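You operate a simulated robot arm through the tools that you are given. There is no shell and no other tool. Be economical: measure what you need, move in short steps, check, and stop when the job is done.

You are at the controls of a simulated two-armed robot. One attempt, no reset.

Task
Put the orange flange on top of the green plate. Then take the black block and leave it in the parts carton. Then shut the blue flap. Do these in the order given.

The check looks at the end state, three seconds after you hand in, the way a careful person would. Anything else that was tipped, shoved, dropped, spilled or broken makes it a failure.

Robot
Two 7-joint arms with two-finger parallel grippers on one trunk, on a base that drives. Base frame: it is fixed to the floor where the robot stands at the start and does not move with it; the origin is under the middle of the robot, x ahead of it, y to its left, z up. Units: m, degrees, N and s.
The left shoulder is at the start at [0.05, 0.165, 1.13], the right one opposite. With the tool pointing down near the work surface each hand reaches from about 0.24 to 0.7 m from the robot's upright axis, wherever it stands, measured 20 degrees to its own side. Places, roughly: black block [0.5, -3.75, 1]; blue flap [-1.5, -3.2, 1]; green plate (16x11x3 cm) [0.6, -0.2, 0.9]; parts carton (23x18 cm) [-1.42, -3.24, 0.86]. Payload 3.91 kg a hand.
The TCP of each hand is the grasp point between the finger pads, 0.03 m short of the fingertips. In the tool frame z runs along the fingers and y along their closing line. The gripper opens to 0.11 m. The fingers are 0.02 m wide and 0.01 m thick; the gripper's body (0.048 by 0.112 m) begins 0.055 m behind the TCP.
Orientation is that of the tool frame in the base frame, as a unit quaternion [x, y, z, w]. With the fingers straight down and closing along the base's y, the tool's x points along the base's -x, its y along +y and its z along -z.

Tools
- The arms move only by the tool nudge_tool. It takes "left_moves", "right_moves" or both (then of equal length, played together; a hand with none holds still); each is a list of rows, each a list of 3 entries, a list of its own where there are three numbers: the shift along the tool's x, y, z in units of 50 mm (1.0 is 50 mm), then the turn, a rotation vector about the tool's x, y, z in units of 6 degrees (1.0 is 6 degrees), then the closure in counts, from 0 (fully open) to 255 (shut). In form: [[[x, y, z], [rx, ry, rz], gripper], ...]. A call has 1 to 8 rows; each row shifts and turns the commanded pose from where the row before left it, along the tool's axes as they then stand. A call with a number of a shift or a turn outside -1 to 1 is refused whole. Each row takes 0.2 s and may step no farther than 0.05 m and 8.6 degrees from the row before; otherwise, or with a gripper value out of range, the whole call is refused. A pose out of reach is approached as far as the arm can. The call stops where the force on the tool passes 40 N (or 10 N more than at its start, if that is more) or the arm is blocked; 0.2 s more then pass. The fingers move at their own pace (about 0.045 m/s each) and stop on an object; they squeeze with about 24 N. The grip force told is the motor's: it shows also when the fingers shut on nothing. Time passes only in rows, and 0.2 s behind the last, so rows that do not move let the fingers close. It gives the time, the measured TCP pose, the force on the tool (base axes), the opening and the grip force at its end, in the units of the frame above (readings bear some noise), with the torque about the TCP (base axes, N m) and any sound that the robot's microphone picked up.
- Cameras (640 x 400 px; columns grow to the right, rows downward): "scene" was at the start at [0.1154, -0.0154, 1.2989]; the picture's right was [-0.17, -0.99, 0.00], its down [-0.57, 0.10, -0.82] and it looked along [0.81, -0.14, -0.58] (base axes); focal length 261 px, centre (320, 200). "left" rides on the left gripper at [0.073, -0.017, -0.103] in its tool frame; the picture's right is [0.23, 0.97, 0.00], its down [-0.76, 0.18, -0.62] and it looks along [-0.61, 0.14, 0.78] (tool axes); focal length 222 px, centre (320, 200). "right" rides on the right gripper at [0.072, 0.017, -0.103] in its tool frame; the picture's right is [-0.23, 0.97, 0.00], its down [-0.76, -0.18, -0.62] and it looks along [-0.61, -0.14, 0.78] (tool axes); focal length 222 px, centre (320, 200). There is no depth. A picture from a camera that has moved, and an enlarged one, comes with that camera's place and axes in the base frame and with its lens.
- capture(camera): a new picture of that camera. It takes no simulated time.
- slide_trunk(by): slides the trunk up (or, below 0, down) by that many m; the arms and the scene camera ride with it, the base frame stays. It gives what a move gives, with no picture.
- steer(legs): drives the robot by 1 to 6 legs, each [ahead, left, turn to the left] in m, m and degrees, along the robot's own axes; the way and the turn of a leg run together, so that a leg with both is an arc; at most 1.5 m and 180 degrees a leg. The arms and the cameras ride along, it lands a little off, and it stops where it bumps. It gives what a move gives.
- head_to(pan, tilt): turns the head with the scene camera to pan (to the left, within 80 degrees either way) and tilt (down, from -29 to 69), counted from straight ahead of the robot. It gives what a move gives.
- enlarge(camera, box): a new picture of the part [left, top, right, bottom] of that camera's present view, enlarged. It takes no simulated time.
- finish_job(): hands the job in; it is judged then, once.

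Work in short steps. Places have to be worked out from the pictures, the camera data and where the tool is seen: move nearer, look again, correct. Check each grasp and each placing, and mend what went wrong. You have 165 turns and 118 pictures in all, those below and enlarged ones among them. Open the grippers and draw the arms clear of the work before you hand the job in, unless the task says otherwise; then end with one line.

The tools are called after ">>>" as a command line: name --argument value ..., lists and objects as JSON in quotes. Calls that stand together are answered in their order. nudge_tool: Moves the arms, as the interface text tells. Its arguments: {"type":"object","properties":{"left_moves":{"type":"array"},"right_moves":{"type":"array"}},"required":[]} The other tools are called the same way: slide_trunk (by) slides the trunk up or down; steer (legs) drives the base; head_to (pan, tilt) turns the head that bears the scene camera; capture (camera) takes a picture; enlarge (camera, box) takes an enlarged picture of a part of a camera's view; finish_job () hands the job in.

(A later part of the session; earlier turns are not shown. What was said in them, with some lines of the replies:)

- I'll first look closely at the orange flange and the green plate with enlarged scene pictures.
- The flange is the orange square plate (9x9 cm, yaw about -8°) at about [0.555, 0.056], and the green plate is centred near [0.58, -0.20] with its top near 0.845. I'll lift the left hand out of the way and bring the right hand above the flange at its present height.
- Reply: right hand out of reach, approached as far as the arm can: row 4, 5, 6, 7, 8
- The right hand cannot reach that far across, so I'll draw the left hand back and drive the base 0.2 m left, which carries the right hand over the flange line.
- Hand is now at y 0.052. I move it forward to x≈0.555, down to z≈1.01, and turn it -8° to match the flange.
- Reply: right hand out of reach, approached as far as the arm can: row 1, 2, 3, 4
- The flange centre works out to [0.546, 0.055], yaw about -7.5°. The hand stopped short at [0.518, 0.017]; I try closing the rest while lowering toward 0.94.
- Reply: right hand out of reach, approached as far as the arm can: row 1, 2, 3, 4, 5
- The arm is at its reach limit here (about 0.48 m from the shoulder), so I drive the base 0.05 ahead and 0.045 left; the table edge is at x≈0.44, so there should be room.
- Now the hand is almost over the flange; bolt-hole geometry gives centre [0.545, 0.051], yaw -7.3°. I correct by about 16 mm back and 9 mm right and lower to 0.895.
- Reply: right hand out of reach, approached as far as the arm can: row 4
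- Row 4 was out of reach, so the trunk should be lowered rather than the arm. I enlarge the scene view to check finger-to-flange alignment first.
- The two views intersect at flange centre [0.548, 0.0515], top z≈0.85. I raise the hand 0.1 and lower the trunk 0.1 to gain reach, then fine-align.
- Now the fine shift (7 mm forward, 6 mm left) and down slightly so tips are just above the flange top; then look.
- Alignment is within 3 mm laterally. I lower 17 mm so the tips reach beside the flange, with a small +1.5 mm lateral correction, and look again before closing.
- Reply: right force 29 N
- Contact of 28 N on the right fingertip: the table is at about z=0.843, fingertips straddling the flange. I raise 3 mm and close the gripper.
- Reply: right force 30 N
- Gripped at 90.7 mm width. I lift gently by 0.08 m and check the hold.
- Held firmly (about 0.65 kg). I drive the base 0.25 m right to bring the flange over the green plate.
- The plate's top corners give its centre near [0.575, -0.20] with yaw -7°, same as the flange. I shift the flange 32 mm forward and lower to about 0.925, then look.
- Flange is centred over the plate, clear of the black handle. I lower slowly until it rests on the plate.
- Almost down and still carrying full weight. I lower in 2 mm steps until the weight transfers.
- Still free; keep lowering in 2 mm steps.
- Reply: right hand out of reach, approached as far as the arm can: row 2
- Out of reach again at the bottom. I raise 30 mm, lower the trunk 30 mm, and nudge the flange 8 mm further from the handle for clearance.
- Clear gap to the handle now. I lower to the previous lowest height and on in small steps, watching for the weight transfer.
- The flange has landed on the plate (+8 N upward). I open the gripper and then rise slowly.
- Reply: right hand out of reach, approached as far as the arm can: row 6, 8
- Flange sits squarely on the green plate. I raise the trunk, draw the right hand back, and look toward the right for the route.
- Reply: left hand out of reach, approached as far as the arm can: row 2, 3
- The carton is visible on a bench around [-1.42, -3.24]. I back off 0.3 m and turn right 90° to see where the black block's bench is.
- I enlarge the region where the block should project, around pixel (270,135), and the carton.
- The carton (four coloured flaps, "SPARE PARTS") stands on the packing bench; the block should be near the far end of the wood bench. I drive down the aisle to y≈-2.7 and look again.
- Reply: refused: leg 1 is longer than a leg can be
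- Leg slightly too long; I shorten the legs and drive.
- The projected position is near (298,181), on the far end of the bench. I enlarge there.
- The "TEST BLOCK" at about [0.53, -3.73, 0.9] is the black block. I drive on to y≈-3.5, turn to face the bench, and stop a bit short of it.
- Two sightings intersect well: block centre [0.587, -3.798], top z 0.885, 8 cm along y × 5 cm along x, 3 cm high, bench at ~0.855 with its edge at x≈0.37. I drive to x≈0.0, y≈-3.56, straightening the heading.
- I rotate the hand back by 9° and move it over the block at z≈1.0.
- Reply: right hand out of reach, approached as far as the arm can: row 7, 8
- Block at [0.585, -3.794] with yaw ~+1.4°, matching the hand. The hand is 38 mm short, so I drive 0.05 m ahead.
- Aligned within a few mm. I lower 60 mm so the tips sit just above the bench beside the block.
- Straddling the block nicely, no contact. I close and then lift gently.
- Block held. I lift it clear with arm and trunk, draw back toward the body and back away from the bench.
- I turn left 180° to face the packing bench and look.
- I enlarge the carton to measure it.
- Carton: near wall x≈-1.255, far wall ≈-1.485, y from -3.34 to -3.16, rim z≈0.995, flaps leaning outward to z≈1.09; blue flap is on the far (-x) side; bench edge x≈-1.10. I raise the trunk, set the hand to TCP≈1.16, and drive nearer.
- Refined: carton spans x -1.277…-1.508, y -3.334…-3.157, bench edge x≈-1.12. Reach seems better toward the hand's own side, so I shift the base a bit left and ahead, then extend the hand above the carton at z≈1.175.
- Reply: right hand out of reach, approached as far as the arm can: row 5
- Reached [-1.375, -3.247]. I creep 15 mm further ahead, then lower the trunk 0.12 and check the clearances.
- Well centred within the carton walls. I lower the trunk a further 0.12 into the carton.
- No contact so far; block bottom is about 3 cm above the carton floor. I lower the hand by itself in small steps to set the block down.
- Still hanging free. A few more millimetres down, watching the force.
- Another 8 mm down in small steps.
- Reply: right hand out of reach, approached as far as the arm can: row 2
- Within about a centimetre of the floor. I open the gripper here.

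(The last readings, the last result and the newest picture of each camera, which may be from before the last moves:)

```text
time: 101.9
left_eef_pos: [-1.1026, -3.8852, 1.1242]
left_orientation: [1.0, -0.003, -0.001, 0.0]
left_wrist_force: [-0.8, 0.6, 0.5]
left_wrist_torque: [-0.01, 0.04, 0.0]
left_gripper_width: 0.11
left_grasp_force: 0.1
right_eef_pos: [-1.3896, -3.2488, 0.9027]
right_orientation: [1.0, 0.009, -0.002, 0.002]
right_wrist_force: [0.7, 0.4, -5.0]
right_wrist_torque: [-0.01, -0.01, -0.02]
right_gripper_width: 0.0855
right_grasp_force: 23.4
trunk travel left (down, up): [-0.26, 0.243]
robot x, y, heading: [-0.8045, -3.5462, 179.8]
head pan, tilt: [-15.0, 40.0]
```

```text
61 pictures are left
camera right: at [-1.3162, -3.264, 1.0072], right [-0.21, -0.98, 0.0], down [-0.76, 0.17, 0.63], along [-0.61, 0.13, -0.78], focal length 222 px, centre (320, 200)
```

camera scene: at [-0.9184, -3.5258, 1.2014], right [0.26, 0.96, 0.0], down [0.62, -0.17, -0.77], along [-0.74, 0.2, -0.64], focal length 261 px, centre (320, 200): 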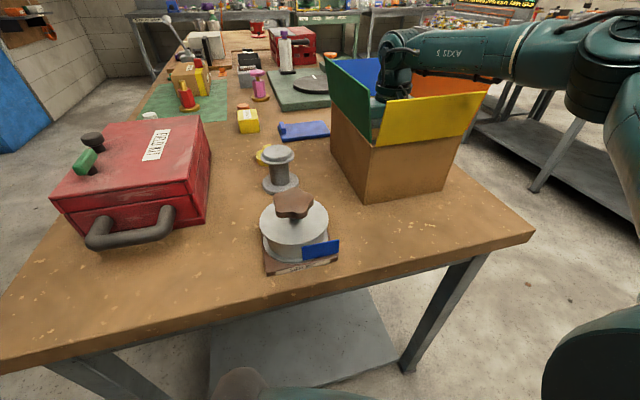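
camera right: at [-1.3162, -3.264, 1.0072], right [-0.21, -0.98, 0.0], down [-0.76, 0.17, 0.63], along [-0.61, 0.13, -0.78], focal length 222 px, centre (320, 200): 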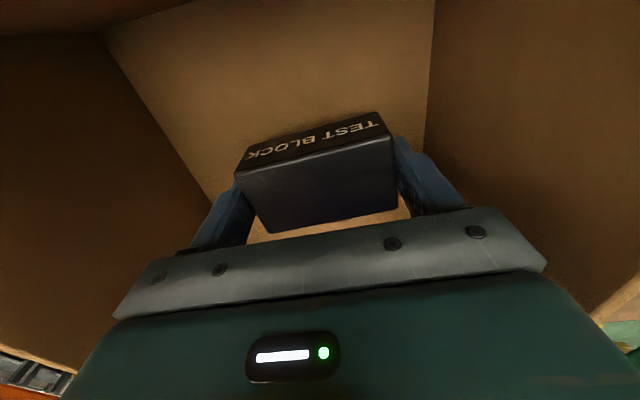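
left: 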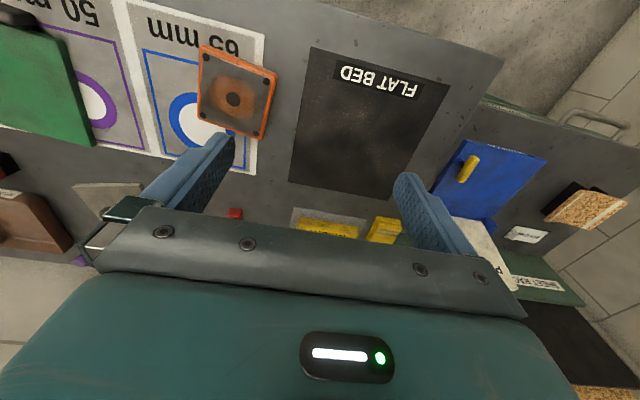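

Count 60 corresponds to 84 mm, still clamped. I open to 20.

>>> nudge_tool --right_moves '[[[0, 0, 0], [0, 0, 0], 20], [[0, 0, 0], [0, 0, 0], 20], [[0, 0, 0], [0, 0, 0], 20]]'

>>> capture --camera "right"

```text
time: 102.7
left_eef_pos: [-1.1028, -3.8853, 1.1229]
left_orientation: [1.0, -0.002, -0.002, 0.0]
left_wrist_force: [-1.0, -0.6, -0.9]
left_wrist_torque: [0.01, 0.0, 0.01]
left_gripper_width: 0.1098
left_grasp_force: 0.1
right_eef_pos: [-1.3909, -3.2479, 0.903]
right_orientation: [1.0, 0.009, -0.003, 0.002]
right_wrist_force: [0.0, -0.3, -0.4]
right_wrist_torque: [0.02, 0.04, -0.01]
right_gripper_width: 0.1015
right_grasp_force: 0.0
trunk travel left (down, up): [-0.26, 0.243]
robot x, y, heading: [-0.8031, -3.5532, 179.7]
head pan, tilt: [-15.0, 40.0]
```

```text
60 pictures are left
camera right: at [-1.3159, -3.2642, 1.0078], right [-0.21, -0.98, 0.0], down [-0.76, 0.17, 0.63], along [-0.61, 0.13, -0.78], focal length 222 px, centre (320, 200)
```

right: 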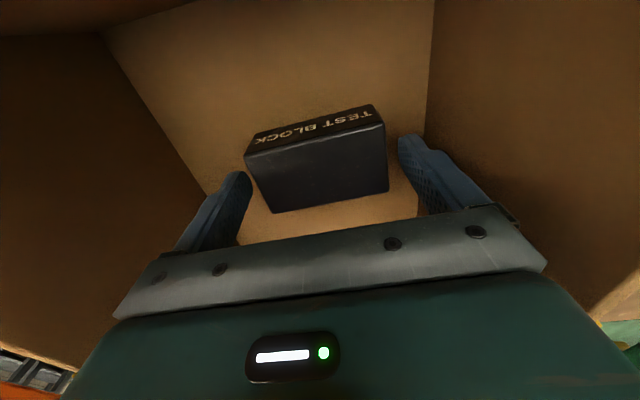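

The block rests on the carton floor. I raise straight out: first the trunk up 0.24.

>>> slide_trunk --by 0.24

>>> enlarge --camera "scene" --box '[270, 90, 480, 270]'

>>> capture --camera "right"

```text
time: 105.2
left_eef_pos: [-1.1031, -3.885, 1.3638]
left_orientation: [1.0, -0.002, -0.001, 0.0]
left_wrist_force: [-0.3, -0.6, 0.1]
left_wrist_torque: [0.01, 0.02, 0.01]
left_gripper_width: 0.1099
left_grasp_force: 0.0
right_eef_pos: [-1.3891, -3.2477, 1.1427]
right_orientation: [1.0, 0.01, -0.002, 0.002]
right_wrist_force: [0.1, -1.8, 0.6]
right_wrist_torque: [-0.02, 0.01, 0.04]
right_gripper_width: 0.1014
right_grasp_force: 0.2
trunk travel left (down, up): [-0.5, 0.003]
robot x, y, heading: [-0.8081, -3.5477, 179.6]
head pan, tilt: [-15.0, 40.0]
```

```text
2.22 times, centred on (375, 180) of scene
camera zoom: at [-0.918, -3.5261, 1.4415], right [0.26, 0.96, 0.0], down [0.62, -0.17, -0.77], along [-0.74, 0.2, -0.64], focal length 581 px, centre (198, 244)
```

zoom: 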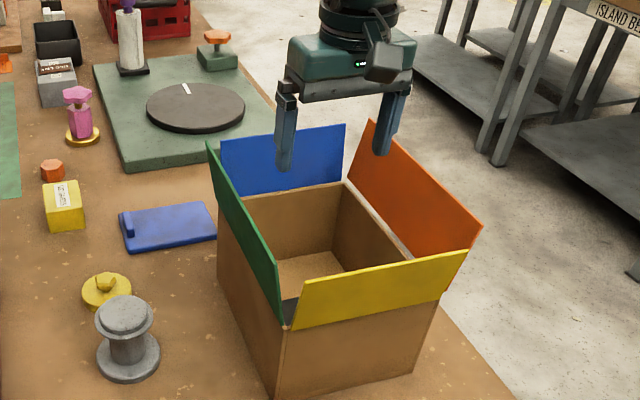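

```text
58 pictures are left
camera right: at [-1.3159, -3.2642, 1.2476], right [-0.21, -0.98, 0.0], down [-0.76, 0.17, 0.63], along [-0.61, 0.13, -0.78], focal length 222 px, centre (320, 200)
```

right: 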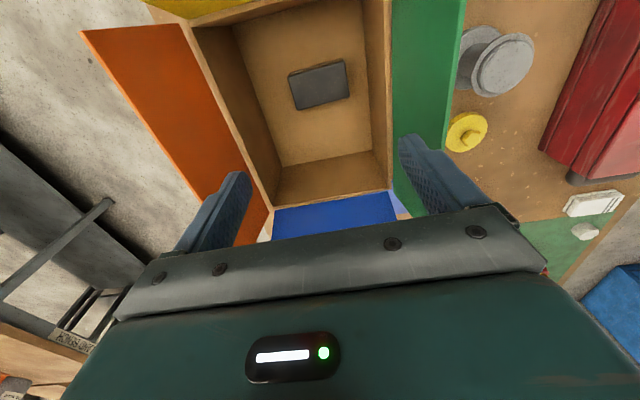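

Block is lying flat in the carton. Now for the blue flap (far, -x side): I'll work from the +y side of the bench. I raise and retract the right hand, back off, drive around and turn to face -y.

>>> nudge_tool --right_moves '[[[0, 0, -0.8], [0, 0, 0], 20], [[0, 0, -0.4], [0, 0, 0], 60], [[0.8, 0.2, 0], [0, 0, 0], 120], [[0.8, 0.2, 0], [0, 0, 0], 180], [[0.8, 0.2, 0], [0, 0, 0], 255], [[0.8, 0.2, 0], [0, 0, 0], 255]]'

>>> steer --legs '[[-0.4, 0, 0], [0, -0.95, 0], [0, 0, 90]]'

>>> head_to --pan -40 --tilt 35

>>> capture --camera "scene"

```text
time: 106.6
left_eef_pos: [-1.1014, -3.8846, 1.3636]
left_orientation: [1.0, -0.002, -0.002, 0.0]
left_wrist_force: [-0.4, -0.5, 0.1]
left_wrist_torque: [0.01, 0.01, -0.01]
left_gripper_width: 0.11
left_grasp_force: 0.1
right_eef_pos: [-1.227, -3.2854, 1.2017]
right_orientation: [1.0, 0.009, -0.002, 0.001]
right_wrist_force: [0.0, 0.0, 0.3]
right_wrist_torque: [0.03, 0.01, 0.04]
right_gripper_width: 0.0
right_grasp_force: 0.1
trunk travel left (down, up): [-0.5, 0.003]
robot x, y, heading: [-0.8056, -3.5434, 179.7]
head pan, tilt: [-15.0, 40.0]
```

```text
time: 117.4
left_eef_pos: [-0.0666, -2.921, 1.365]
left_orientation: [0.712, 0.702, -0.002, 0.002]
left_wrist_force: [0.3, 0.6, -0.4]
left_wrist_torque: [0.0, 0.01, -0.01]
left_gripper_width: 0.1101
left_grasp_force: 0.0
right_eef_pos: [-0.6671, -3.0397, 1.2006]
right_orientation: [0.703, 0.711, 0.0, 0.003]
right_wrist_force: [0.4, 1.2, -1.0]
right_wrist_torque: [0.0, -0.03, 0.02]
right_gripper_width: 0.0
right_grasp_force: 23.9
trunk travel left (down, up): [-0.5, 0.003]
robot x, y, heading: [-0.4009, -2.6229, -91.1]
head pan, tilt: [-15.0, 40.0]
```

```text
time: 118.3
left_eef_pos: [-0.0674, -2.9203, 1.3637]
left_orientation: [0.712, 0.702, -0.001, 0.002]
left_wrist_force: [-0.1, -0.3, -0.8]
left_wrist_torque: [-0.01, -0.05, -0.04]
left_gripper_width: 0.11
left_grasp_force: 0.0
right_eef_pos: [-0.6667, -3.041, 1.2013]
right_orientation: [0.704, 0.711, -0.001, 0.003]
right_wrist_force: [0.0, -0.2, 0.1]
right_wrist_torque: [0.01, -0.02, 0.01]
right_gripper_width: 0.0
right_grasp_force: 23.9
trunk travel left (down, up): [-0.5, 0.003]
robot x, y, heading: [-0.4001, -2.6185, -91.0]
head pan, tilt: [-40.0, 35.0]
```

```text
57 pictures are left
camera scene: at [-0.4599, -2.7175, 1.449], right [-0.76, 0.65, 0.0], down [0.38, 0.43, -0.82], along [-0.54, -0.62, -0.57], focal length 261 px, centre (320, 200)
```

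scene: 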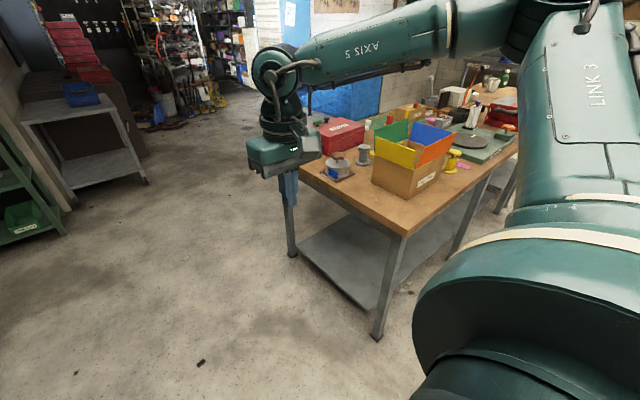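

There's a yellow object standing near the blue flap's outer side. I drive right 0.85 m along the bench and look closer.

>>> steer --legs '[[0.05, -0.85, 1]]'

>>> head_to --pan -20 --tilt 45

>>> capture --camera "scene"

>>> capture --camera "right"

```text
time: 122.8
left_eef_pos: [-0.9106, -2.9568, 1.3636]
left_orientation: [0.713, 0.701, -0.001, 0.001]
left_wrist_force: [0.2, -0.3, 0.2]
left_wrist_torque: [0.04, 0.0, 0.01]
left_gripper_width: 0.1102
left_grasp_force: 0.0
right_eef_pos: [-1.5119, -3.0764, 1.2017]
right_orientation: [0.704, 0.711, -0.001, 0.002]
right_wrist_force: [0.1, 0.6, -0.2]
right_wrist_torque: [0.0, 0.02, -0.02]
right_gripper_width: 0.0
right_grasp_force: 23.9
trunk travel left (down, up): [-0.5, 0.003]
robot x, y, heading: [-1.2455, -2.6559, -91.1]
head pan, tilt: [-40.0, 35.0]
```

```text
time: 123.6
left_eef_pos: [-0.9115, -2.9569, 1.3633]
left_orientation: [0.712, 0.702, -0.002, 0.002]
left_wrist_force: [-0.8, -0.7, -0.6]
left_wrist_torque: [-0.01, -0.01, -0.02]
left_gripper_width: 0.1099
left_grasp_force: 0.2
right_eef_pos: [-1.5127, -3.0776, 1.2015]
right_orientation: [0.704, 0.71, 0.0, 0.003]
right_wrist_force: [-0.6, 0.2, 0.2]
right_wrist_torque: [0.03, -0.02, 0.0]
right_gripper_width: 0.0
right_grasp_force: 23.9
trunk travel left (down, up): [-0.5, 0.003]
robot x, y, heading: [-1.2435, -2.6554, -90.9]
head pan, tilt: [-20.0, 45.0]
```

```text
56 pictures are left
camera scene: at [-1.2763, -2.7632, 1.4343], right [-0.93, 0.36, 0.0], down [0.25, 0.66, -0.71], along [-0.25, -0.66, -0.71], focal length 261 px, centre (320, 200)
```

scene: 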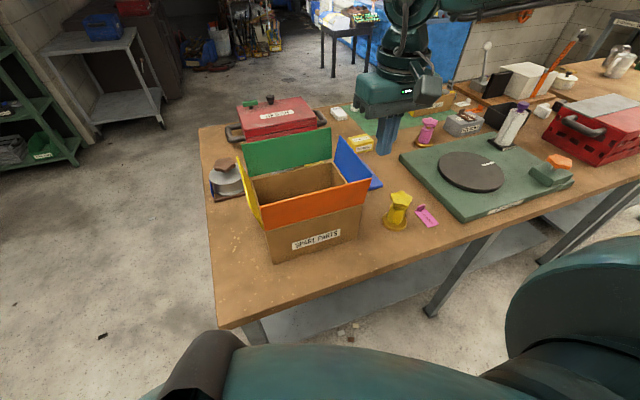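

```text
55 pictures are left
camera right: at [-1.4959, -3.0042, 1.3055], right [0.98, -0.22, 0.0], down [-0.17, -0.76, 0.63], along [-0.13, -0.61, -0.78], focal length 222 px, centre (320, 200)
```

right: 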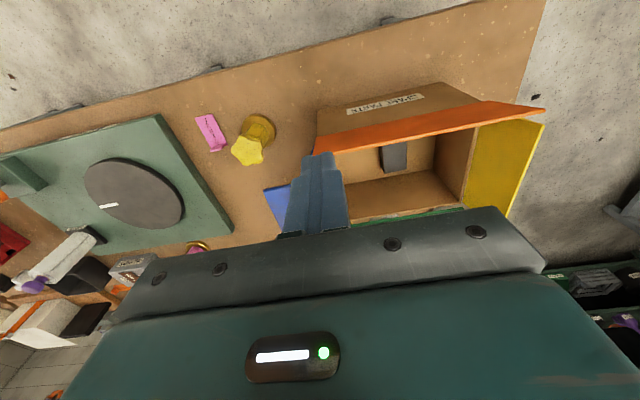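

>>> enlarge --camera "scene" --box '[220, 110, 460, 270]'

```text
2.50 times, centred on (340, 190) of scene
camera zoom: at [-1.2763, -2.7632, 1.4343], right [-0.93, 0.36, 0.0], down [0.25, 0.66, -0.71], along [-0.25, -0.66, -0.71], focal length 653 px, centre (270, 225)
```

zoom: 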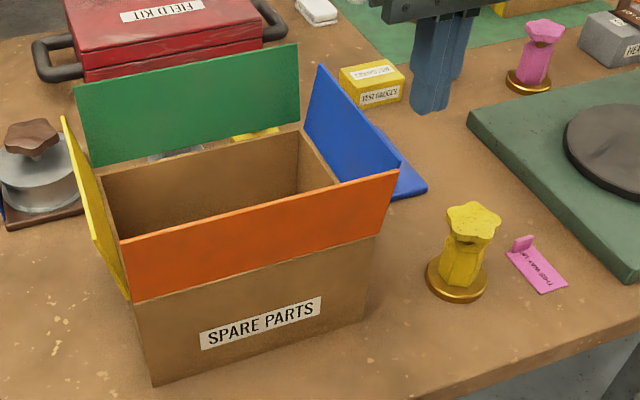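

The blue flap's top edge is at x≈-1.553, z≈1.05 (hinge x≈-1.508, z≈0.995); the yellow post tops out at 0.955, below my fingertip level. I drive a bit closer and put the closed fingers at x≈-1.605, y≈-3.25, still high.

>>> steer --legs '[[0.1, -0.08, 0.9]]'

>>> nudge_tool --right_moves '[[[-0.7, -0.1, 0], [0, 0, 0], 255], [[-0.7, -0.1, 0], [0, 0, 0], 255]]'

>>> slide_trunk --by -0.1

>>> enlarge --camera "scene" --box '[220, 60, 460, 220]'

```text
time: 124.9
left_eef_pos: [-0.987, -3.047, 1.3629]
left_orientation: [0.705, 0.709, -0.001, 0.002]
left_wrist_force: [0.0, 0.1, 0.2]
left_wrist_torque: [0.02, 0.0, 0.02]
left_gripper_width: 0.11
left_grasp_force: 0.1
right_eef_pos: [-1.5852, -3.1795, 1.2002]
right_orientation: [0.698, 0.716, 0.0, 0.004]
right_wrist_force: [0.7, 0.1, 0.0]
right_wrist_torque: [0.01, -0.01, -0.02]
right_gripper_width: 0.0001
right_grasp_force: 23.5
trunk travel left (down, up): [-0.5, 0.003]
robot x, y, heading: [-1.3283, -2.7542, -89.8]
head pan, tilt: [-20.0, 45.0]
```

```text
time: 125.5
left_eef_pos: [-0.9868, -3.0483, 1.3636]
left_orientation: [0.706, 0.708, -0.002, 0.001]
left_wrist_force: [0.2, -1.0, -0.6]
left_wrist_torque: [0.02, -0.02, 0.01]
left_gripper_width: 0.1099
left_grasp_force: 0.0
right_eef_pos: [-1.5923, -3.2492, 1.2001]
right_orientation: [0.698, 0.716, -0.001, 0.003]
right_wrist_force: [-1.0, 0.2, -0.4]
right_wrist_torque: [0.02, 0.0, 0.02]
right_gripper_width: 0.0
right_grasp_force: 24.4
trunk travel left (down, up): [-0.5, 0.003]
robot x, y, heading: [-1.3274, -2.7504, -89.8]
head pan, tilt: [-20.0, 45.0]
```

```text
time: 126.8
left_eef_pos: [-0.9867, -3.0468, 1.2639]
left_orientation: [0.707, 0.708, -0.001, 0.0]
left_wrist_force: [-0.8, 0.8, -0.4]
left_wrist_torque: [0.01, -0.02, 0.01]
left_gripper_width: 0.1103
left_grasp_force: 0.0
right_eef_pos: [-1.5935, -3.2478, 1.1008]
right_orientation: [0.697, 0.717, -0.001, 0.003]
right_wrist_force: [-0.7, -0.5, 0.8]
right_wrist_torque: [0.01, 0.0, 0.04]
right_gripper_width: 0.0
right_grasp_force: 23.9
trunk travel left (down, up): [-0.4, 0.103]
robot x, y, heading: [-1.3268, -2.7555, -89.8]
head pan, tilt: [-20.0, 45.0]
```

```text
2.50 times, centred on (340, 140) of scene
camera zoom: at [-1.3554, -2.8601, 1.3343], right [-0.94, 0.34, 0.0], down [0.24, 0.67, -0.71], along [-0.24, -0.67, -0.71], focal length 653 px, centre (270, 350)
```

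zoom: 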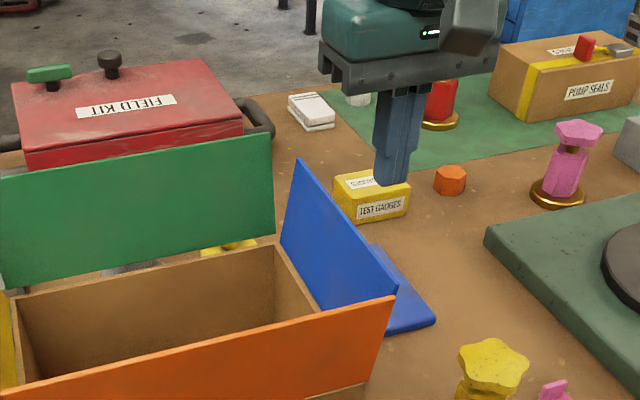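

Refined: flap top edge z≈1.076, x≈-1.535. I lower so the fingertips are at about 1.015, just outside the flap.

>>> nudge_tool --right_moves '[[[0, 0, 0.55], [0, 0, 0], 255], [[0, 0, 0.55], [0, 0, 0], 255]]'

>>> enlarge --camera "scene" --box '[220, 60, 460, 220]'

>>> capture --camera "right"

```text
time: 127.4
left_eef_pos: [-0.9858, -3.0471, 1.2629]
left_orientation: [0.706, 0.708, -0.001, 0.0]
left_wrist_force: [0.1, -0.3, 0.3]
left_wrist_torque: [-0.01, -0.03, -0.01]
left_gripper_width: 0.1099
left_grasp_force: 0.2
right_eef_pos: [-1.592, -3.2497, 1.0443]
right_orientation: [0.697, 0.717, 0.0, 0.004]
right_wrist_force: [0.2, -0.4, -0.4]
right_wrist_torque: [0.01, -0.01, -0.01]
right_gripper_width: 0.0001
right_grasp_force: 24.3
trunk travel left (down, up): [-0.4, 0.103]
robot x, y, heading: [-1.3241, -2.7537, -89.8]
head pan, tilt: [-20.0, 45.0]
```

```text
2.50 times, centred on (340, 140) of scene
camera zoom: at [-1.3555, -2.8605, 1.3342], right [-0.94, 0.34, 0.0], down [0.24, 0.67, -0.71], along [-0.24, -0.67, -0.71], focal length 653 px, centre (270, 350)
```

zoom: 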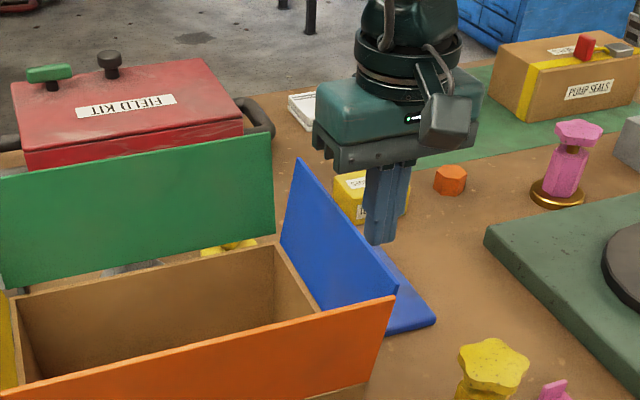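

```text
51 pictures are left
camera right: at [-1.5763, -3.1773, 1.1498], right [0.98, -0.2, 0.0], down [-0.16, -0.76, 0.63], along [-0.12, -0.61, -0.78], focal length 222 px, centre (320, 200)
```

right: 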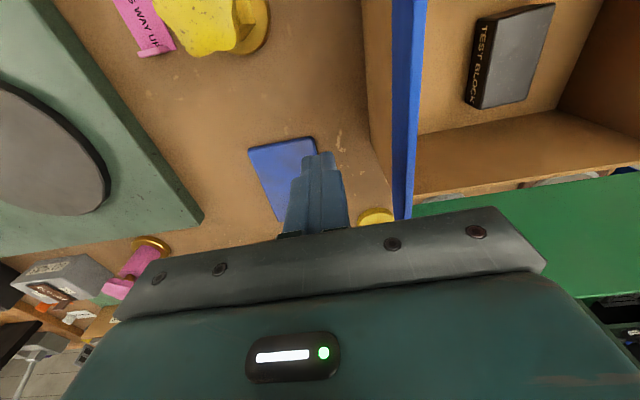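

Fingers are just outside the flap. I push toward +x slowly about 7 cm and check.

>>> nudge_tool --right_moves '[[[0, 0.3, 0], [0, 0, 0], 255], [[0, 0.3, 0], [0, 0, 0], 255], [[0, 0.2, 0], [0, 0, 0], 255], [[0, 0.2, 0], [0, 0, 0], 255], [[0, 0.2, 0], [0, 0, 0], 255], [[0, 0.2, 0], [0, 0, 0], 255]]'

>>> enlarge --camera "scene" --box '[220, 60, 460, 220]'

```text
time: 128.8
left_eef_pos: [-0.9867, -3.0466, 1.2639]
left_orientation: [0.706, 0.708, -0.001, 0.001]
left_wrist_force: [0.2, -0.1, 0.7]
left_wrist_torque: [0.03, -0.01, 0.0]
left_gripper_width: 0.1099
left_grasp_force: 0.1
right_eef_pos: [-1.5217, -3.2462, 1.0456]
right_orientation: [0.697, 0.717, -0.001, 0.003]
right_wrist_force: [0.7, 0.1, 0.7]
right_wrist_torque: [-0.03, 0.0, 0.01]
right_gripper_width: 0.0004
right_grasp_force: 24.1
trunk travel left (down, up): [-0.4, 0.103]
robot x, y, heading: [-1.3291, -2.7526, -90.1]
head pan, tilt: [-20.0, 45.0]
```

```text
2.50 times, centred on (340, 140) of scene
camera zoom: at [-1.3553, -2.8603, 1.3342], right [-0.94, 0.34, 0.0], down [0.24, 0.67, -0.71], along [-0.24, -0.67, -0.71], focal length 653 px, centre (270, 350)
```

zoom: 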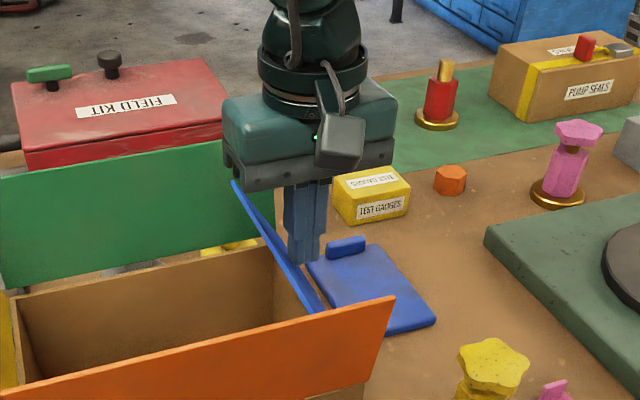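

The flap is moving easily, about vertical now. I continue +x 6 cm.

>>> nudge_tool --right_moves '[[[0, 0.25, 0], [0, 0, 0], 255], [[0, 0.25, 0], [0, 0, 0], 255], [[0, 0.25, 0], [0, 0, 0], 255], [[0, 0.25, 0], [0, 0, 0], 255], [[0, 0.2, 0], [0, 0, 0], 255]]'

>>> enlarge --camera "scene" --box '[220, 60, 460, 220]'

```text
time: 130.0
left_eef_pos: [-0.9867, -3.0474, 1.2639]
left_orientation: [0.706, 0.709, -0.002, 0.001]
left_wrist_force: [-0.6, -0.1, -0.3]
left_wrist_torque: [-0.02, 0.0, -0.01]
left_gripper_width: 0.1099
left_grasp_force: 0.0
right_eef_pos: [-1.4713, -3.2354, 1.0486]
right_orientation: [0.697, 0.717, -0.001, 0.003]
right_wrist_force: [-0.1, 0.2, -0.2]
right_wrist_torque: [0.0, -0.01, -0.01]
right_gripper_width: 0.0
right_grasp_force: 24.2
right hand out of reach, approached as far as the arm can: row 4, 5
trunk travel left (down, up): [-0.4, 0.103]
robot x, y, heading: [-1.3254, -2.7531, -89.6]
head pan, tilt: [-20.0, 45.0]
```

```text
2.50 times, centred on (340, 140) of scene
camera zoom: at [-1.3553, -2.8603, 1.3342], right [-0.94, 0.34, 0.0], down [0.24, 0.67, -0.71], along [-0.24, -0.67, -0.71], focal length 653 px, centre (270, 350)
```

zoom: 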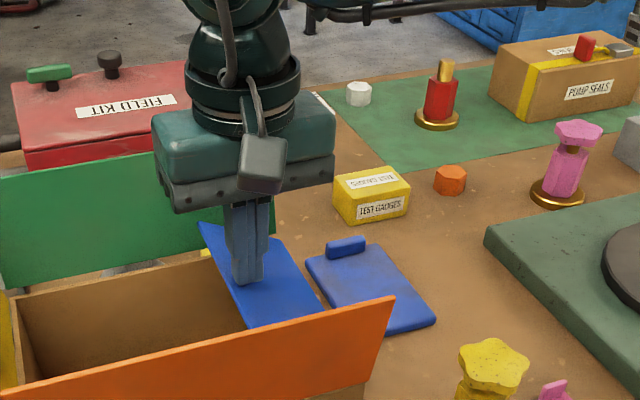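

The flap is folded well inward; the arm is at its inward reach limit. I shift the base 4 cm to the left (+x) to push it further over.

>>> steer --legs '[[0, 0.045, 0]]'

>>> enlarge --camera "scene" --box '[220, 60, 460, 220]'

```text
time: 130.9
left_eef_pos: [-0.9414, -3.0464, 1.2637]
left_orientation: [0.706, 0.708, -0.002, 0.0]
left_wrist_force: [0.0, 0.5, -0.1]
left_wrist_torque: [0.01, 0.0, -0.02]
left_gripper_width: 0.1102
left_grasp_force: 0.0
right_eef_pos: [-1.4269, -3.2365, 1.0476]
right_orientation: [0.698, 0.716, -0.001, 0.003]
right_wrist_force: [0.9, 0.0, -0.1]
right_wrist_torque: [-0.02, 0.0, 0.0]
right_gripper_width: 0.0002
right_grasp_force: 23.9
trunk travel left (down, up): [-0.4, 0.103]
robot x, y, heading: [-1.2858, -2.753, -89.6]
head pan, tilt: [-20.0, 45.0]
```

```text
2.50 times, centred on (340, 140) of scene
camera zoom: at [-1.3093, -2.8601, 1.3343], right [-0.94, 0.34, 0.0], down [0.24, 0.67, -0.71], along [-0.24, -0.67, -0.71], focal length 653 px, centre (270, 350)
```

zoom: 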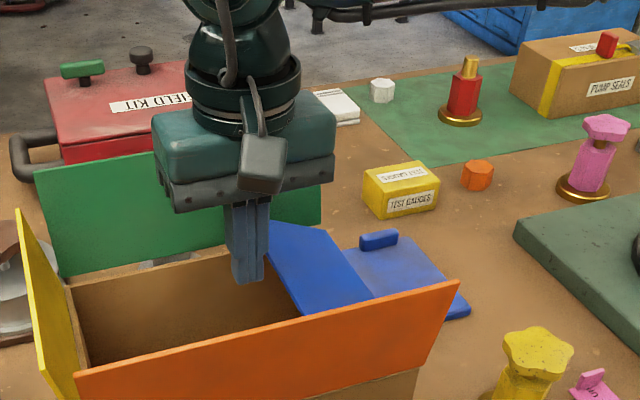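

The flap looks nearly flat now. I check with the wrist camera.

>>> capture --camera "right"

```text
47 pictures are left
camera right: at [-1.412, -3.1629, 1.1526], right [0.98, -0.2, 0.0], down [-0.16, -0.76, 0.63], along [-0.12, -0.62, -0.78], focal length 222 px, centre (320, 200)
```

right: 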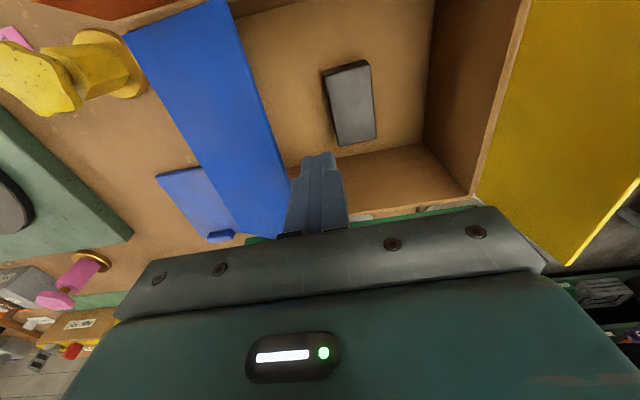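

The flap is still tilted up about 25–35° with the fingertip beyond its free edge. I lift slightly, move back over the flap (-x 4 cm), then press down gently.

>>> nudge_tool --right_moves '[[[-0.2, 0, -0.8], [0, 0, 0], 255], [[-0.1, -0.3, 0], [0, 0, 0], 255], [[0, -0.3, 0], [0, 0, 0], 255], [[0, 0, 0.3], [0, 0, 0], 255], [[0, 0, 0.3], [0, 0, 0], 255]]'

>>> enlarge --camera "scene" --box '[220, 60, 460, 220]'

>>> capture --camera "right"

```text
time: 132.1
left_eef_pos: [-0.9423, -3.0474, 1.2643]
left_orientation: [0.706, 0.708, -0.001, 0.001]
left_wrist_force: [0.3, -0.2, 0.0]
left_wrist_torque: [0.0, 0.04, 0.0]
left_gripper_width: 0.1101
left_grasp_force: 0.1
right_eef_pos: [-1.4586, -3.2492, 1.0576]
right_orientation: [0.698, 0.716, -0.001, 0.003]
right_wrist_force: [-0.3, -0.2, 1.2]
right_wrist_torque: [-0.04, 0.02, 0.0]
right_gripper_width: 0.0
right_grasp_force: 23.8
right hand out of reach, approached as far as the arm can: row 1
trunk travel left (down, up): [-0.4, 0.103]
robot x, y, heading: [-1.2802, -2.7531, -89.9]
head pan, tilt: [-20.0, 45.0]
```

```text
2.50 times, centred on (340, 140) of scene
camera zoom: at [-1.3108, -2.8602, 1.3342], right [-0.94, 0.34, 0.0], down [0.24, 0.67, -0.71], along [-0.24, -0.66, -0.71], focal length 653 px, centre (270, 350)
```

zoom: 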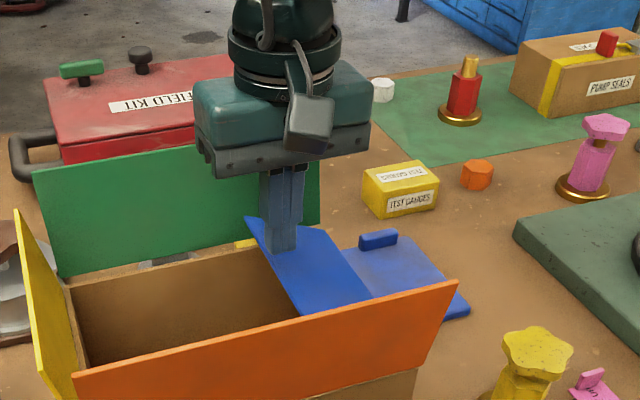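

```text
45 pictures are left
camera right: at [-1.4448, -3.1767, 1.1629], right [0.98, -0.2, 0.01], down [-0.16, -0.76, 0.63], along [-0.12, -0.61, -0.78], focal length 222 px, centre (320, 200)
```

right: 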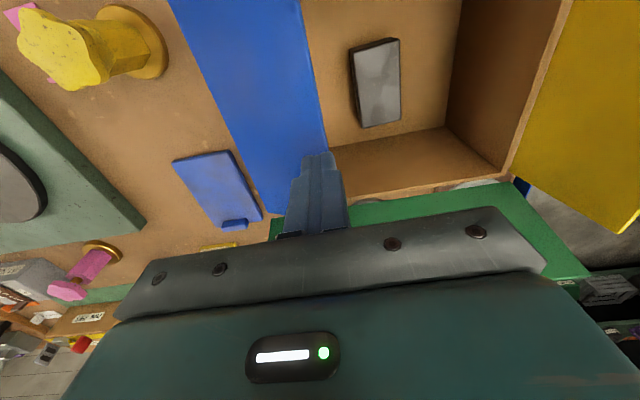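

Fingertip is on the flap. I press down 3 cm in small steps, watching force.

>>> nudge_tool --right_moves '[[[0, 0, 0.2], [0, 0, 0], 255], [[0, 0, 0.2], [0, 0, 0], 255], [[0, 0, 0.14], [0, 0, 0], 255]]'

>>> enlarge --camera "scene" --box '[220, 60, 460, 220]'

```text
time: 132.9
left_eef_pos: [-0.943, -3.0481, 1.2638]
left_orientation: [0.706, 0.708, -0.003, 0.0]
left_wrist_force: [0.2, 0.1, -0.3]
left_wrist_torque: [0.0, 0.03, 0.02]
left_gripper_width: 0.1101
left_grasp_force: 0.2
right_eef_pos: [-1.4603, -3.2477, 1.0318]
right_orientation: [0.698, 0.716, 0.0, 0.003]
right_wrist_force: [-0.6, 0.1, 0.7]
right_wrist_torque: [0.0, -0.01, 0.01]
right_gripper_width: 0.0
right_grasp_force: 24.0
trunk travel left (down, up): [-0.4, 0.103]
robot x, y, heading: [-1.2841, -2.7517, -89.7]
head pan, tilt: [-20.0, 45.0]
```

```text
2.50 times, centred on (340, 140) of scene
camera zoom: at [-1.3107, -2.8602, 1.3342], right [-0.94, 0.34, 0.0], down [0.24, 0.67, -0.71], along [-0.24, -0.67, -0.71], focal length 653 px, centre (270, 350)
```

zoom: 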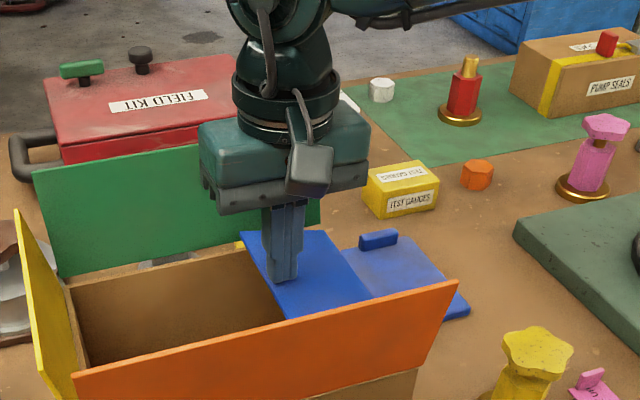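

Nearly flat: free edge is still ~1.5 cm above the rim. I press 1 cm more.

>>> nudge_tool --right_moves '[[[0, 0, 0.1], [0, 0, 0], 255], [[0, 0, 0.1], [0, 0, 0], 255]]'

>>> enlarge --camera "scene" --box '[220, 60, 460, 220]'

```text
time: 133.5
left_eef_pos: [-0.9426, -3.0476, 1.2637]
left_orientation: [0.706, 0.708, -0.002, 0.001]
left_wrist_force: [-0.3, 0.8, 0.0]
left_wrist_torque: [-0.01, 0.0, 0.01]
left_gripper_width: 0.1102
left_grasp_force: 0.2
right_eef_pos: [-1.4604, -3.2492, 1.021]
right_orientation: [0.696, 0.718, 0.0, 0.002]
right_wrist_force: [-0.2, -0.1, 0.4]
right_wrist_torque: [0.01, 0.0, 0.01]
right_gripper_width: 0.0
right_grasp_force: 24.5
trunk travel left (down, up): [-0.4, 0.103]
robot x, y, heading: [-1.282, -2.7527, -90.0]
head pan, tilt: [-20.0, 45.0]
```

```text
2.50 times, centred on (340, 140) of scene
camera zoom: at [-1.3106, -2.8601, 1.3342], right [-0.94, 0.34, 0.0], down [0.24, 0.67, -0.71], along [-0.24, -0.67, -0.71], focal length 653 px, centre (270, 350)
```

zoom: 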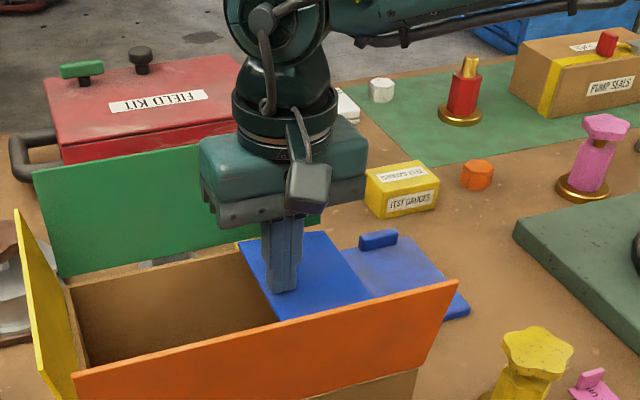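

Still slightly above the rim. I press another 8 mm in small steps.

>>> nudge_tool --right_moves '[[[0, 0, 0.08], [0, 0, 0], 255], [[0, 0, 0.08], [0, 0, 0], 255]]'

>>> enlarge --camera "scene" --box '[280, 100, 400, 180]'

>>> capture --camera "right"

```text
time: 134.1
left_eef_pos: [-0.9415, -3.0467, 1.2646]
left_orientation: [0.706, 0.709, -0.002, 0.0]
left_wrist_force: [-0.2, -0.5, 0.3]
left_wrist_torque: [0.02, 0.02, 0.0]
left_gripper_width: 0.11
left_grasp_force: 0.1
right_eef_pos: [-1.4597, -3.2483, 1.0133]
right_orientation: [0.698, 0.716, -0.002, 0.004]
right_wrist_force: [-0.4, 0.1, 2.8]
right_wrist_torque: [0.02, 0.03, 0.03]
right_gripper_width: 0.0
right_grasp_force: 24.2
trunk travel left (down, up): [-0.4, 0.103]
robot x, y, heading: [-1.2798, -2.7528, -90.1]
head pan, tilt: [-20.0, 45.0]
```

```text
5.00 times, centred on (340, 140) of scene
camera zoom: at [-1.3106, -2.8597, 1.3344], right [-0.94, 0.34, 0.0], down [0.24, 0.66, -0.71], along [-0.24, -0.67, -0.71], focal length 1307 px, centre (220, 500)
```

zoom: 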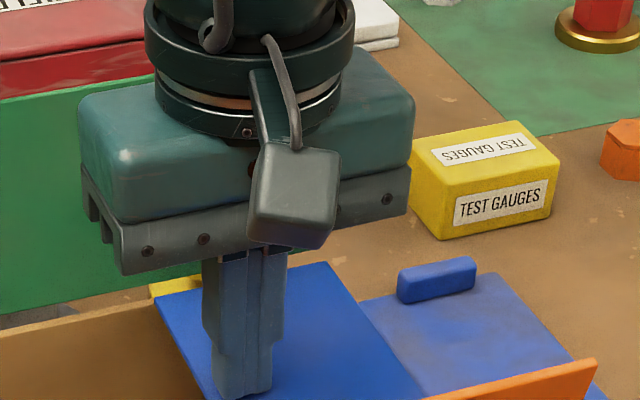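

```text
41 pictures are left
camera right: at [-1.4453, -3.1756, 1.1178], right [0.98, -0.2, 0.01], down [-0.16, -0.76, 0.63], along [-0.12, -0.62, -0.78], focal length 222 px, centre (320, 200)
```

right: 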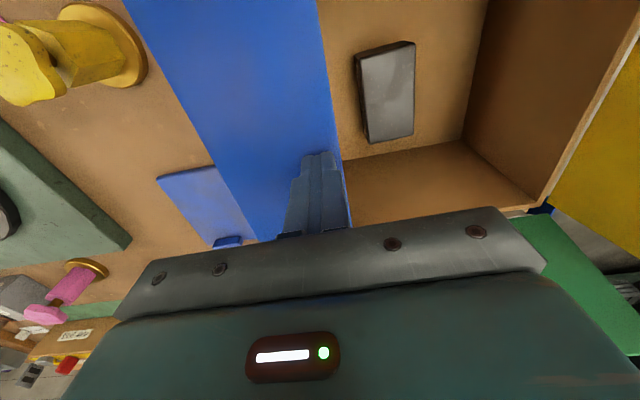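

Force is rising (2.8 N) and the flap edge is level with the rim. I press 3 mm more to feel whether it is at its stop.

>>> nudge_tool --right_moves '[[[0, 0, 0.05], [0, 0, 0], 255], [[0, 0, 0.03], [0, 0, 0], 255]]'

```text
time: 134.7
left_eef_pos: [-0.9431, -3.046, 1.2631]
left_orientation: [0.706, 0.708, -0.002, 0.001]
left_wrist_force: [-0.5, -0.8, 0.1]
left_wrist_torque: [0.01, -0.03, -0.01]
left_gripper_width: 0.11
left_grasp_force: 0.1
right_eef_pos: [-1.4597, -3.2496, 1.0132]
right_orientation: [0.698, 0.716, -0.003, 0.006]
right_wrist_force: [-4.4, 1.3, 21.9]
right_wrist_torque: [0.26, 0.22, 0.18]
right_gripper_width: 0.0
right_grasp_force: 24.1
trunk travel left (down, up): [-0.4, 0.103]
robot x, y, heading: [-1.2818, -2.7549, -90.0]
head pan, tilt: [-20.0, 45.0]
```

At its stop (22 N, no further travel): the flap is shut. I lift the hand straight up and away, then verify it stays.

>>> nudge_tool --right_moves '[[[0, 0, -0.2], [0, 0, 0], 255], [[0, 0, -0.6], [0, 0, 0], 255], [[0, 0, -0.9], [0, 0, 0], 255], [[0, 0, -0.9], [0, 0, 0], 255]]'

>>> slide_trunk --by 0.1

>>> nudge_tool --right_moves '[[[0.8, 0, 0], [0, 0, 0], 0], [[0.8, 0, 0], [0, 0, 0], 0], [[0.8, 0, 0], [0, 0, 0], 0], [[0, 0, 0], [0, 0, 0], 0], [[0, 0, 0], [0, 0, 0], 0]]'

>>> steer --legs '[[-0.25, 0, 0]]'

>>> head_to --pan -8 --tilt 38

>>> capture --camera "scene"

```text
time: 135.7
left_eef_pos: [-0.9425, -3.0468, 1.2637]
left_orientation: [0.706, 0.708, -0.002, 0.001]
left_wrist_force: [-0.3, 0.4, 0.4]
left_wrist_torque: [-0.06, 0.02, 0.0]
left_gripper_width: 0.1099
left_grasp_force: 0.1
right_eef_pos: [-1.4619, -3.2481, 1.1382]
right_orientation: [0.697, 0.717, -0.001, 0.004]
right_wrist_force: [-0.8, -0.4, 0.1]
right_wrist_torque: [0.0, 0.01, 0.0]
right_gripper_width: 0.0
right_grasp_force: 24.1
trunk travel left (down, up): [-0.4, 0.103]
robot x, y, heading: [-1.278, -2.7566, -89.6]
head pan, tilt: [-20.0, 45.0]
```

```text
time: 137.0
left_eef_pos: [-0.942, -3.048, 1.3647]
left_orientation: [0.705, 0.709, -0.001, 0.001]
left_wrist_force: [-0.4, 0.0, 0.1]
left_wrist_torque: [-0.03, -0.02, 0.01]
left_gripper_width: 0.1099
left_grasp_force: 0.2
right_eef_pos: [-1.4631, -3.2481, 1.2372]
right_orientation: [0.698, 0.716, 0.0, 0.003]
right_wrist_force: [0.1, -0.1, 0.3]
right_wrist_torque: [-0.02, 0.03, 0.01]
right_gripper_width: 0.0002
right_grasp_force: 24.7
trunk travel left (down, up): [-0.5, 0.003]
robot x, y, heading: [-1.2831, -2.7576, -89.7]
head pan, tilt: [-20.0, 45.0]
```

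```text
time: 138.2
left_eef_pos: [-0.9426, -3.0472, 1.3637]
left_orientation: [0.706, 0.708, -0.002, 0.001]
left_wrist_force: [0.3, -1.0, 0.6]
left_wrist_torque: [0.0, 0.02, -0.04]
left_gripper_width: 0.1101
left_grasp_force: 0.0
right_eef_pos: [-1.4637, -3.1281, 1.2373]
right_orientation: [0.698, 0.716, 0.0, 0.004]
right_wrist_force: [-0.7, -0.6, -0.6]
right_wrist_torque: [0.0, 0.03, 0.0]
right_gripper_width: 0.1048
right_grasp_force: 0.1
trunk travel left (down, up): [-0.5, 0.003]
robot x, y, heading: [-1.2849, -2.7529, -89.7]
head pan, tilt: [-20.0, 45.0]
```

```text
time: 140.1
left_eef_pos: [-0.9438, -2.7932, 1.3628]
left_orientation: [0.706, 0.708, -0.001, 0.0]
left_wrist_force: [0.1, -0.2, 0.1]
left_wrist_torque: [0.03, 0.0, -0.05]
left_gripper_width: 0.11
left_grasp_force: 0.0
right_eef_pos: [-1.4653, -2.8783, 1.2355]
right_orientation: [0.697, 0.717, -0.001, 0.003]
right_wrist_force: [0.2, -0.8, 0.0]
right_wrist_torque: [0.0, 0.0, 0.02]
right_gripper_width: 0.1095
right_grasp_force: 0.1
trunk travel left (down, up): [-0.5, 0.003]
robot x, y, heading: [-1.2807, -2.5013, -89.8]
head pan, tilt: [-20.0, 45.0]
```

```text
time: 140.8
left_eef_pos: [-0.9419, -2.7943, 1.363]
left_orientation: [0.706, 0.709, -0.003, 0.0]
left_wrist_force: [1.1, 0.1, 0.2]
left_wrist_torque: [0.01, 0.0, 0.0]
left_gripper_width: 0.1098
left_grasp_force: 0.0
right_eef_pos: [-1.4662, -2.8779, 1.2381]
right_orientation: [0.697, 0.717, -0.001, 0.004]
right_wrist_force: [-0.1, 0.3, -0.3]
right_wrist_torque: [0.04, -0.01, -0.01]
right_gripper_width: 0.1101
right_grasp_force: 0.1
trunk travel left (down, up): [-0.5, 0.003]
robot x, y, heading: [-1.2831, -2.4994, -89.9]
head pan, tilt: [-8.0, 38.0]
```

```text
40 pictures are left
camera scene: at [-1.2955, -2.6174, 1.4444], right [-0.99, 0.14, 0.0], down [0.08, 0.61, -0.79], along [-0.11, -0.78, -0.62], focal length 261 px, centre (320, 200)
```

scene: 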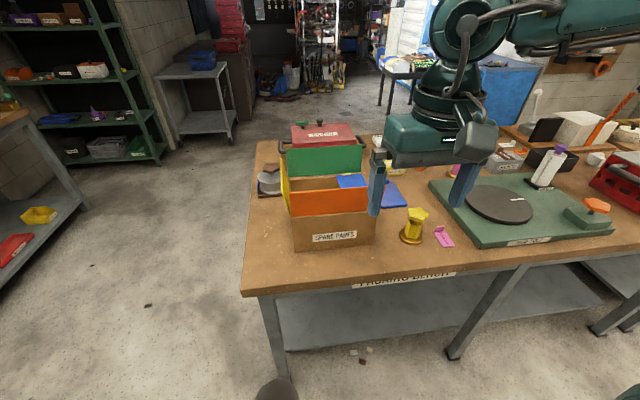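

>>> enlarge --camera "scene" --box '[260, 130, 420, 260]'

>>> capture --camera "right"

```text
3.08 times, centred on (340, 195) of scene
camera zoom: at [-1.2955, -2.6174, 1.4444], right [-0.99, 0.14, 0.0], down [0.08, 0.61, -0.79], along [-0.11, -0.78, -0.62], focal length 804 px, centre (258, 215)
```

zoom: 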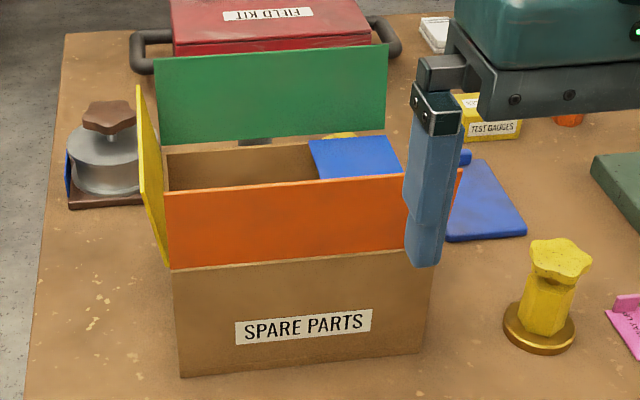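

```text
38 pictures are left
camera right: at [-1.4499, -2.805, 1.3413], right [0.98, -0.2, 0.01], down [-0.16, -0.76, 0.63], along [-0.12, -0.61, -0.78], focal length 222 px, centre (320, 200)
```

right: 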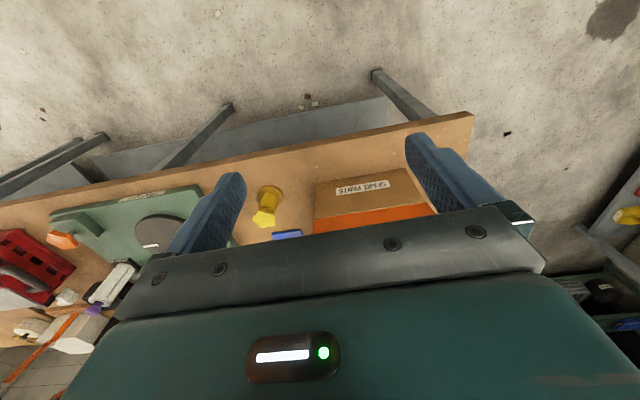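

The blue flap stays flat and shut, the block is in the carton, the other flaps and nearby items look undisturbed, and both grippers are open and clear. I hand the job in.

>>> finish_job

```text
The job is handed in.
```

The orange flange is on the green plate, the black block is in the parts carton, and the blue flap is shut, done in that order and handed in.
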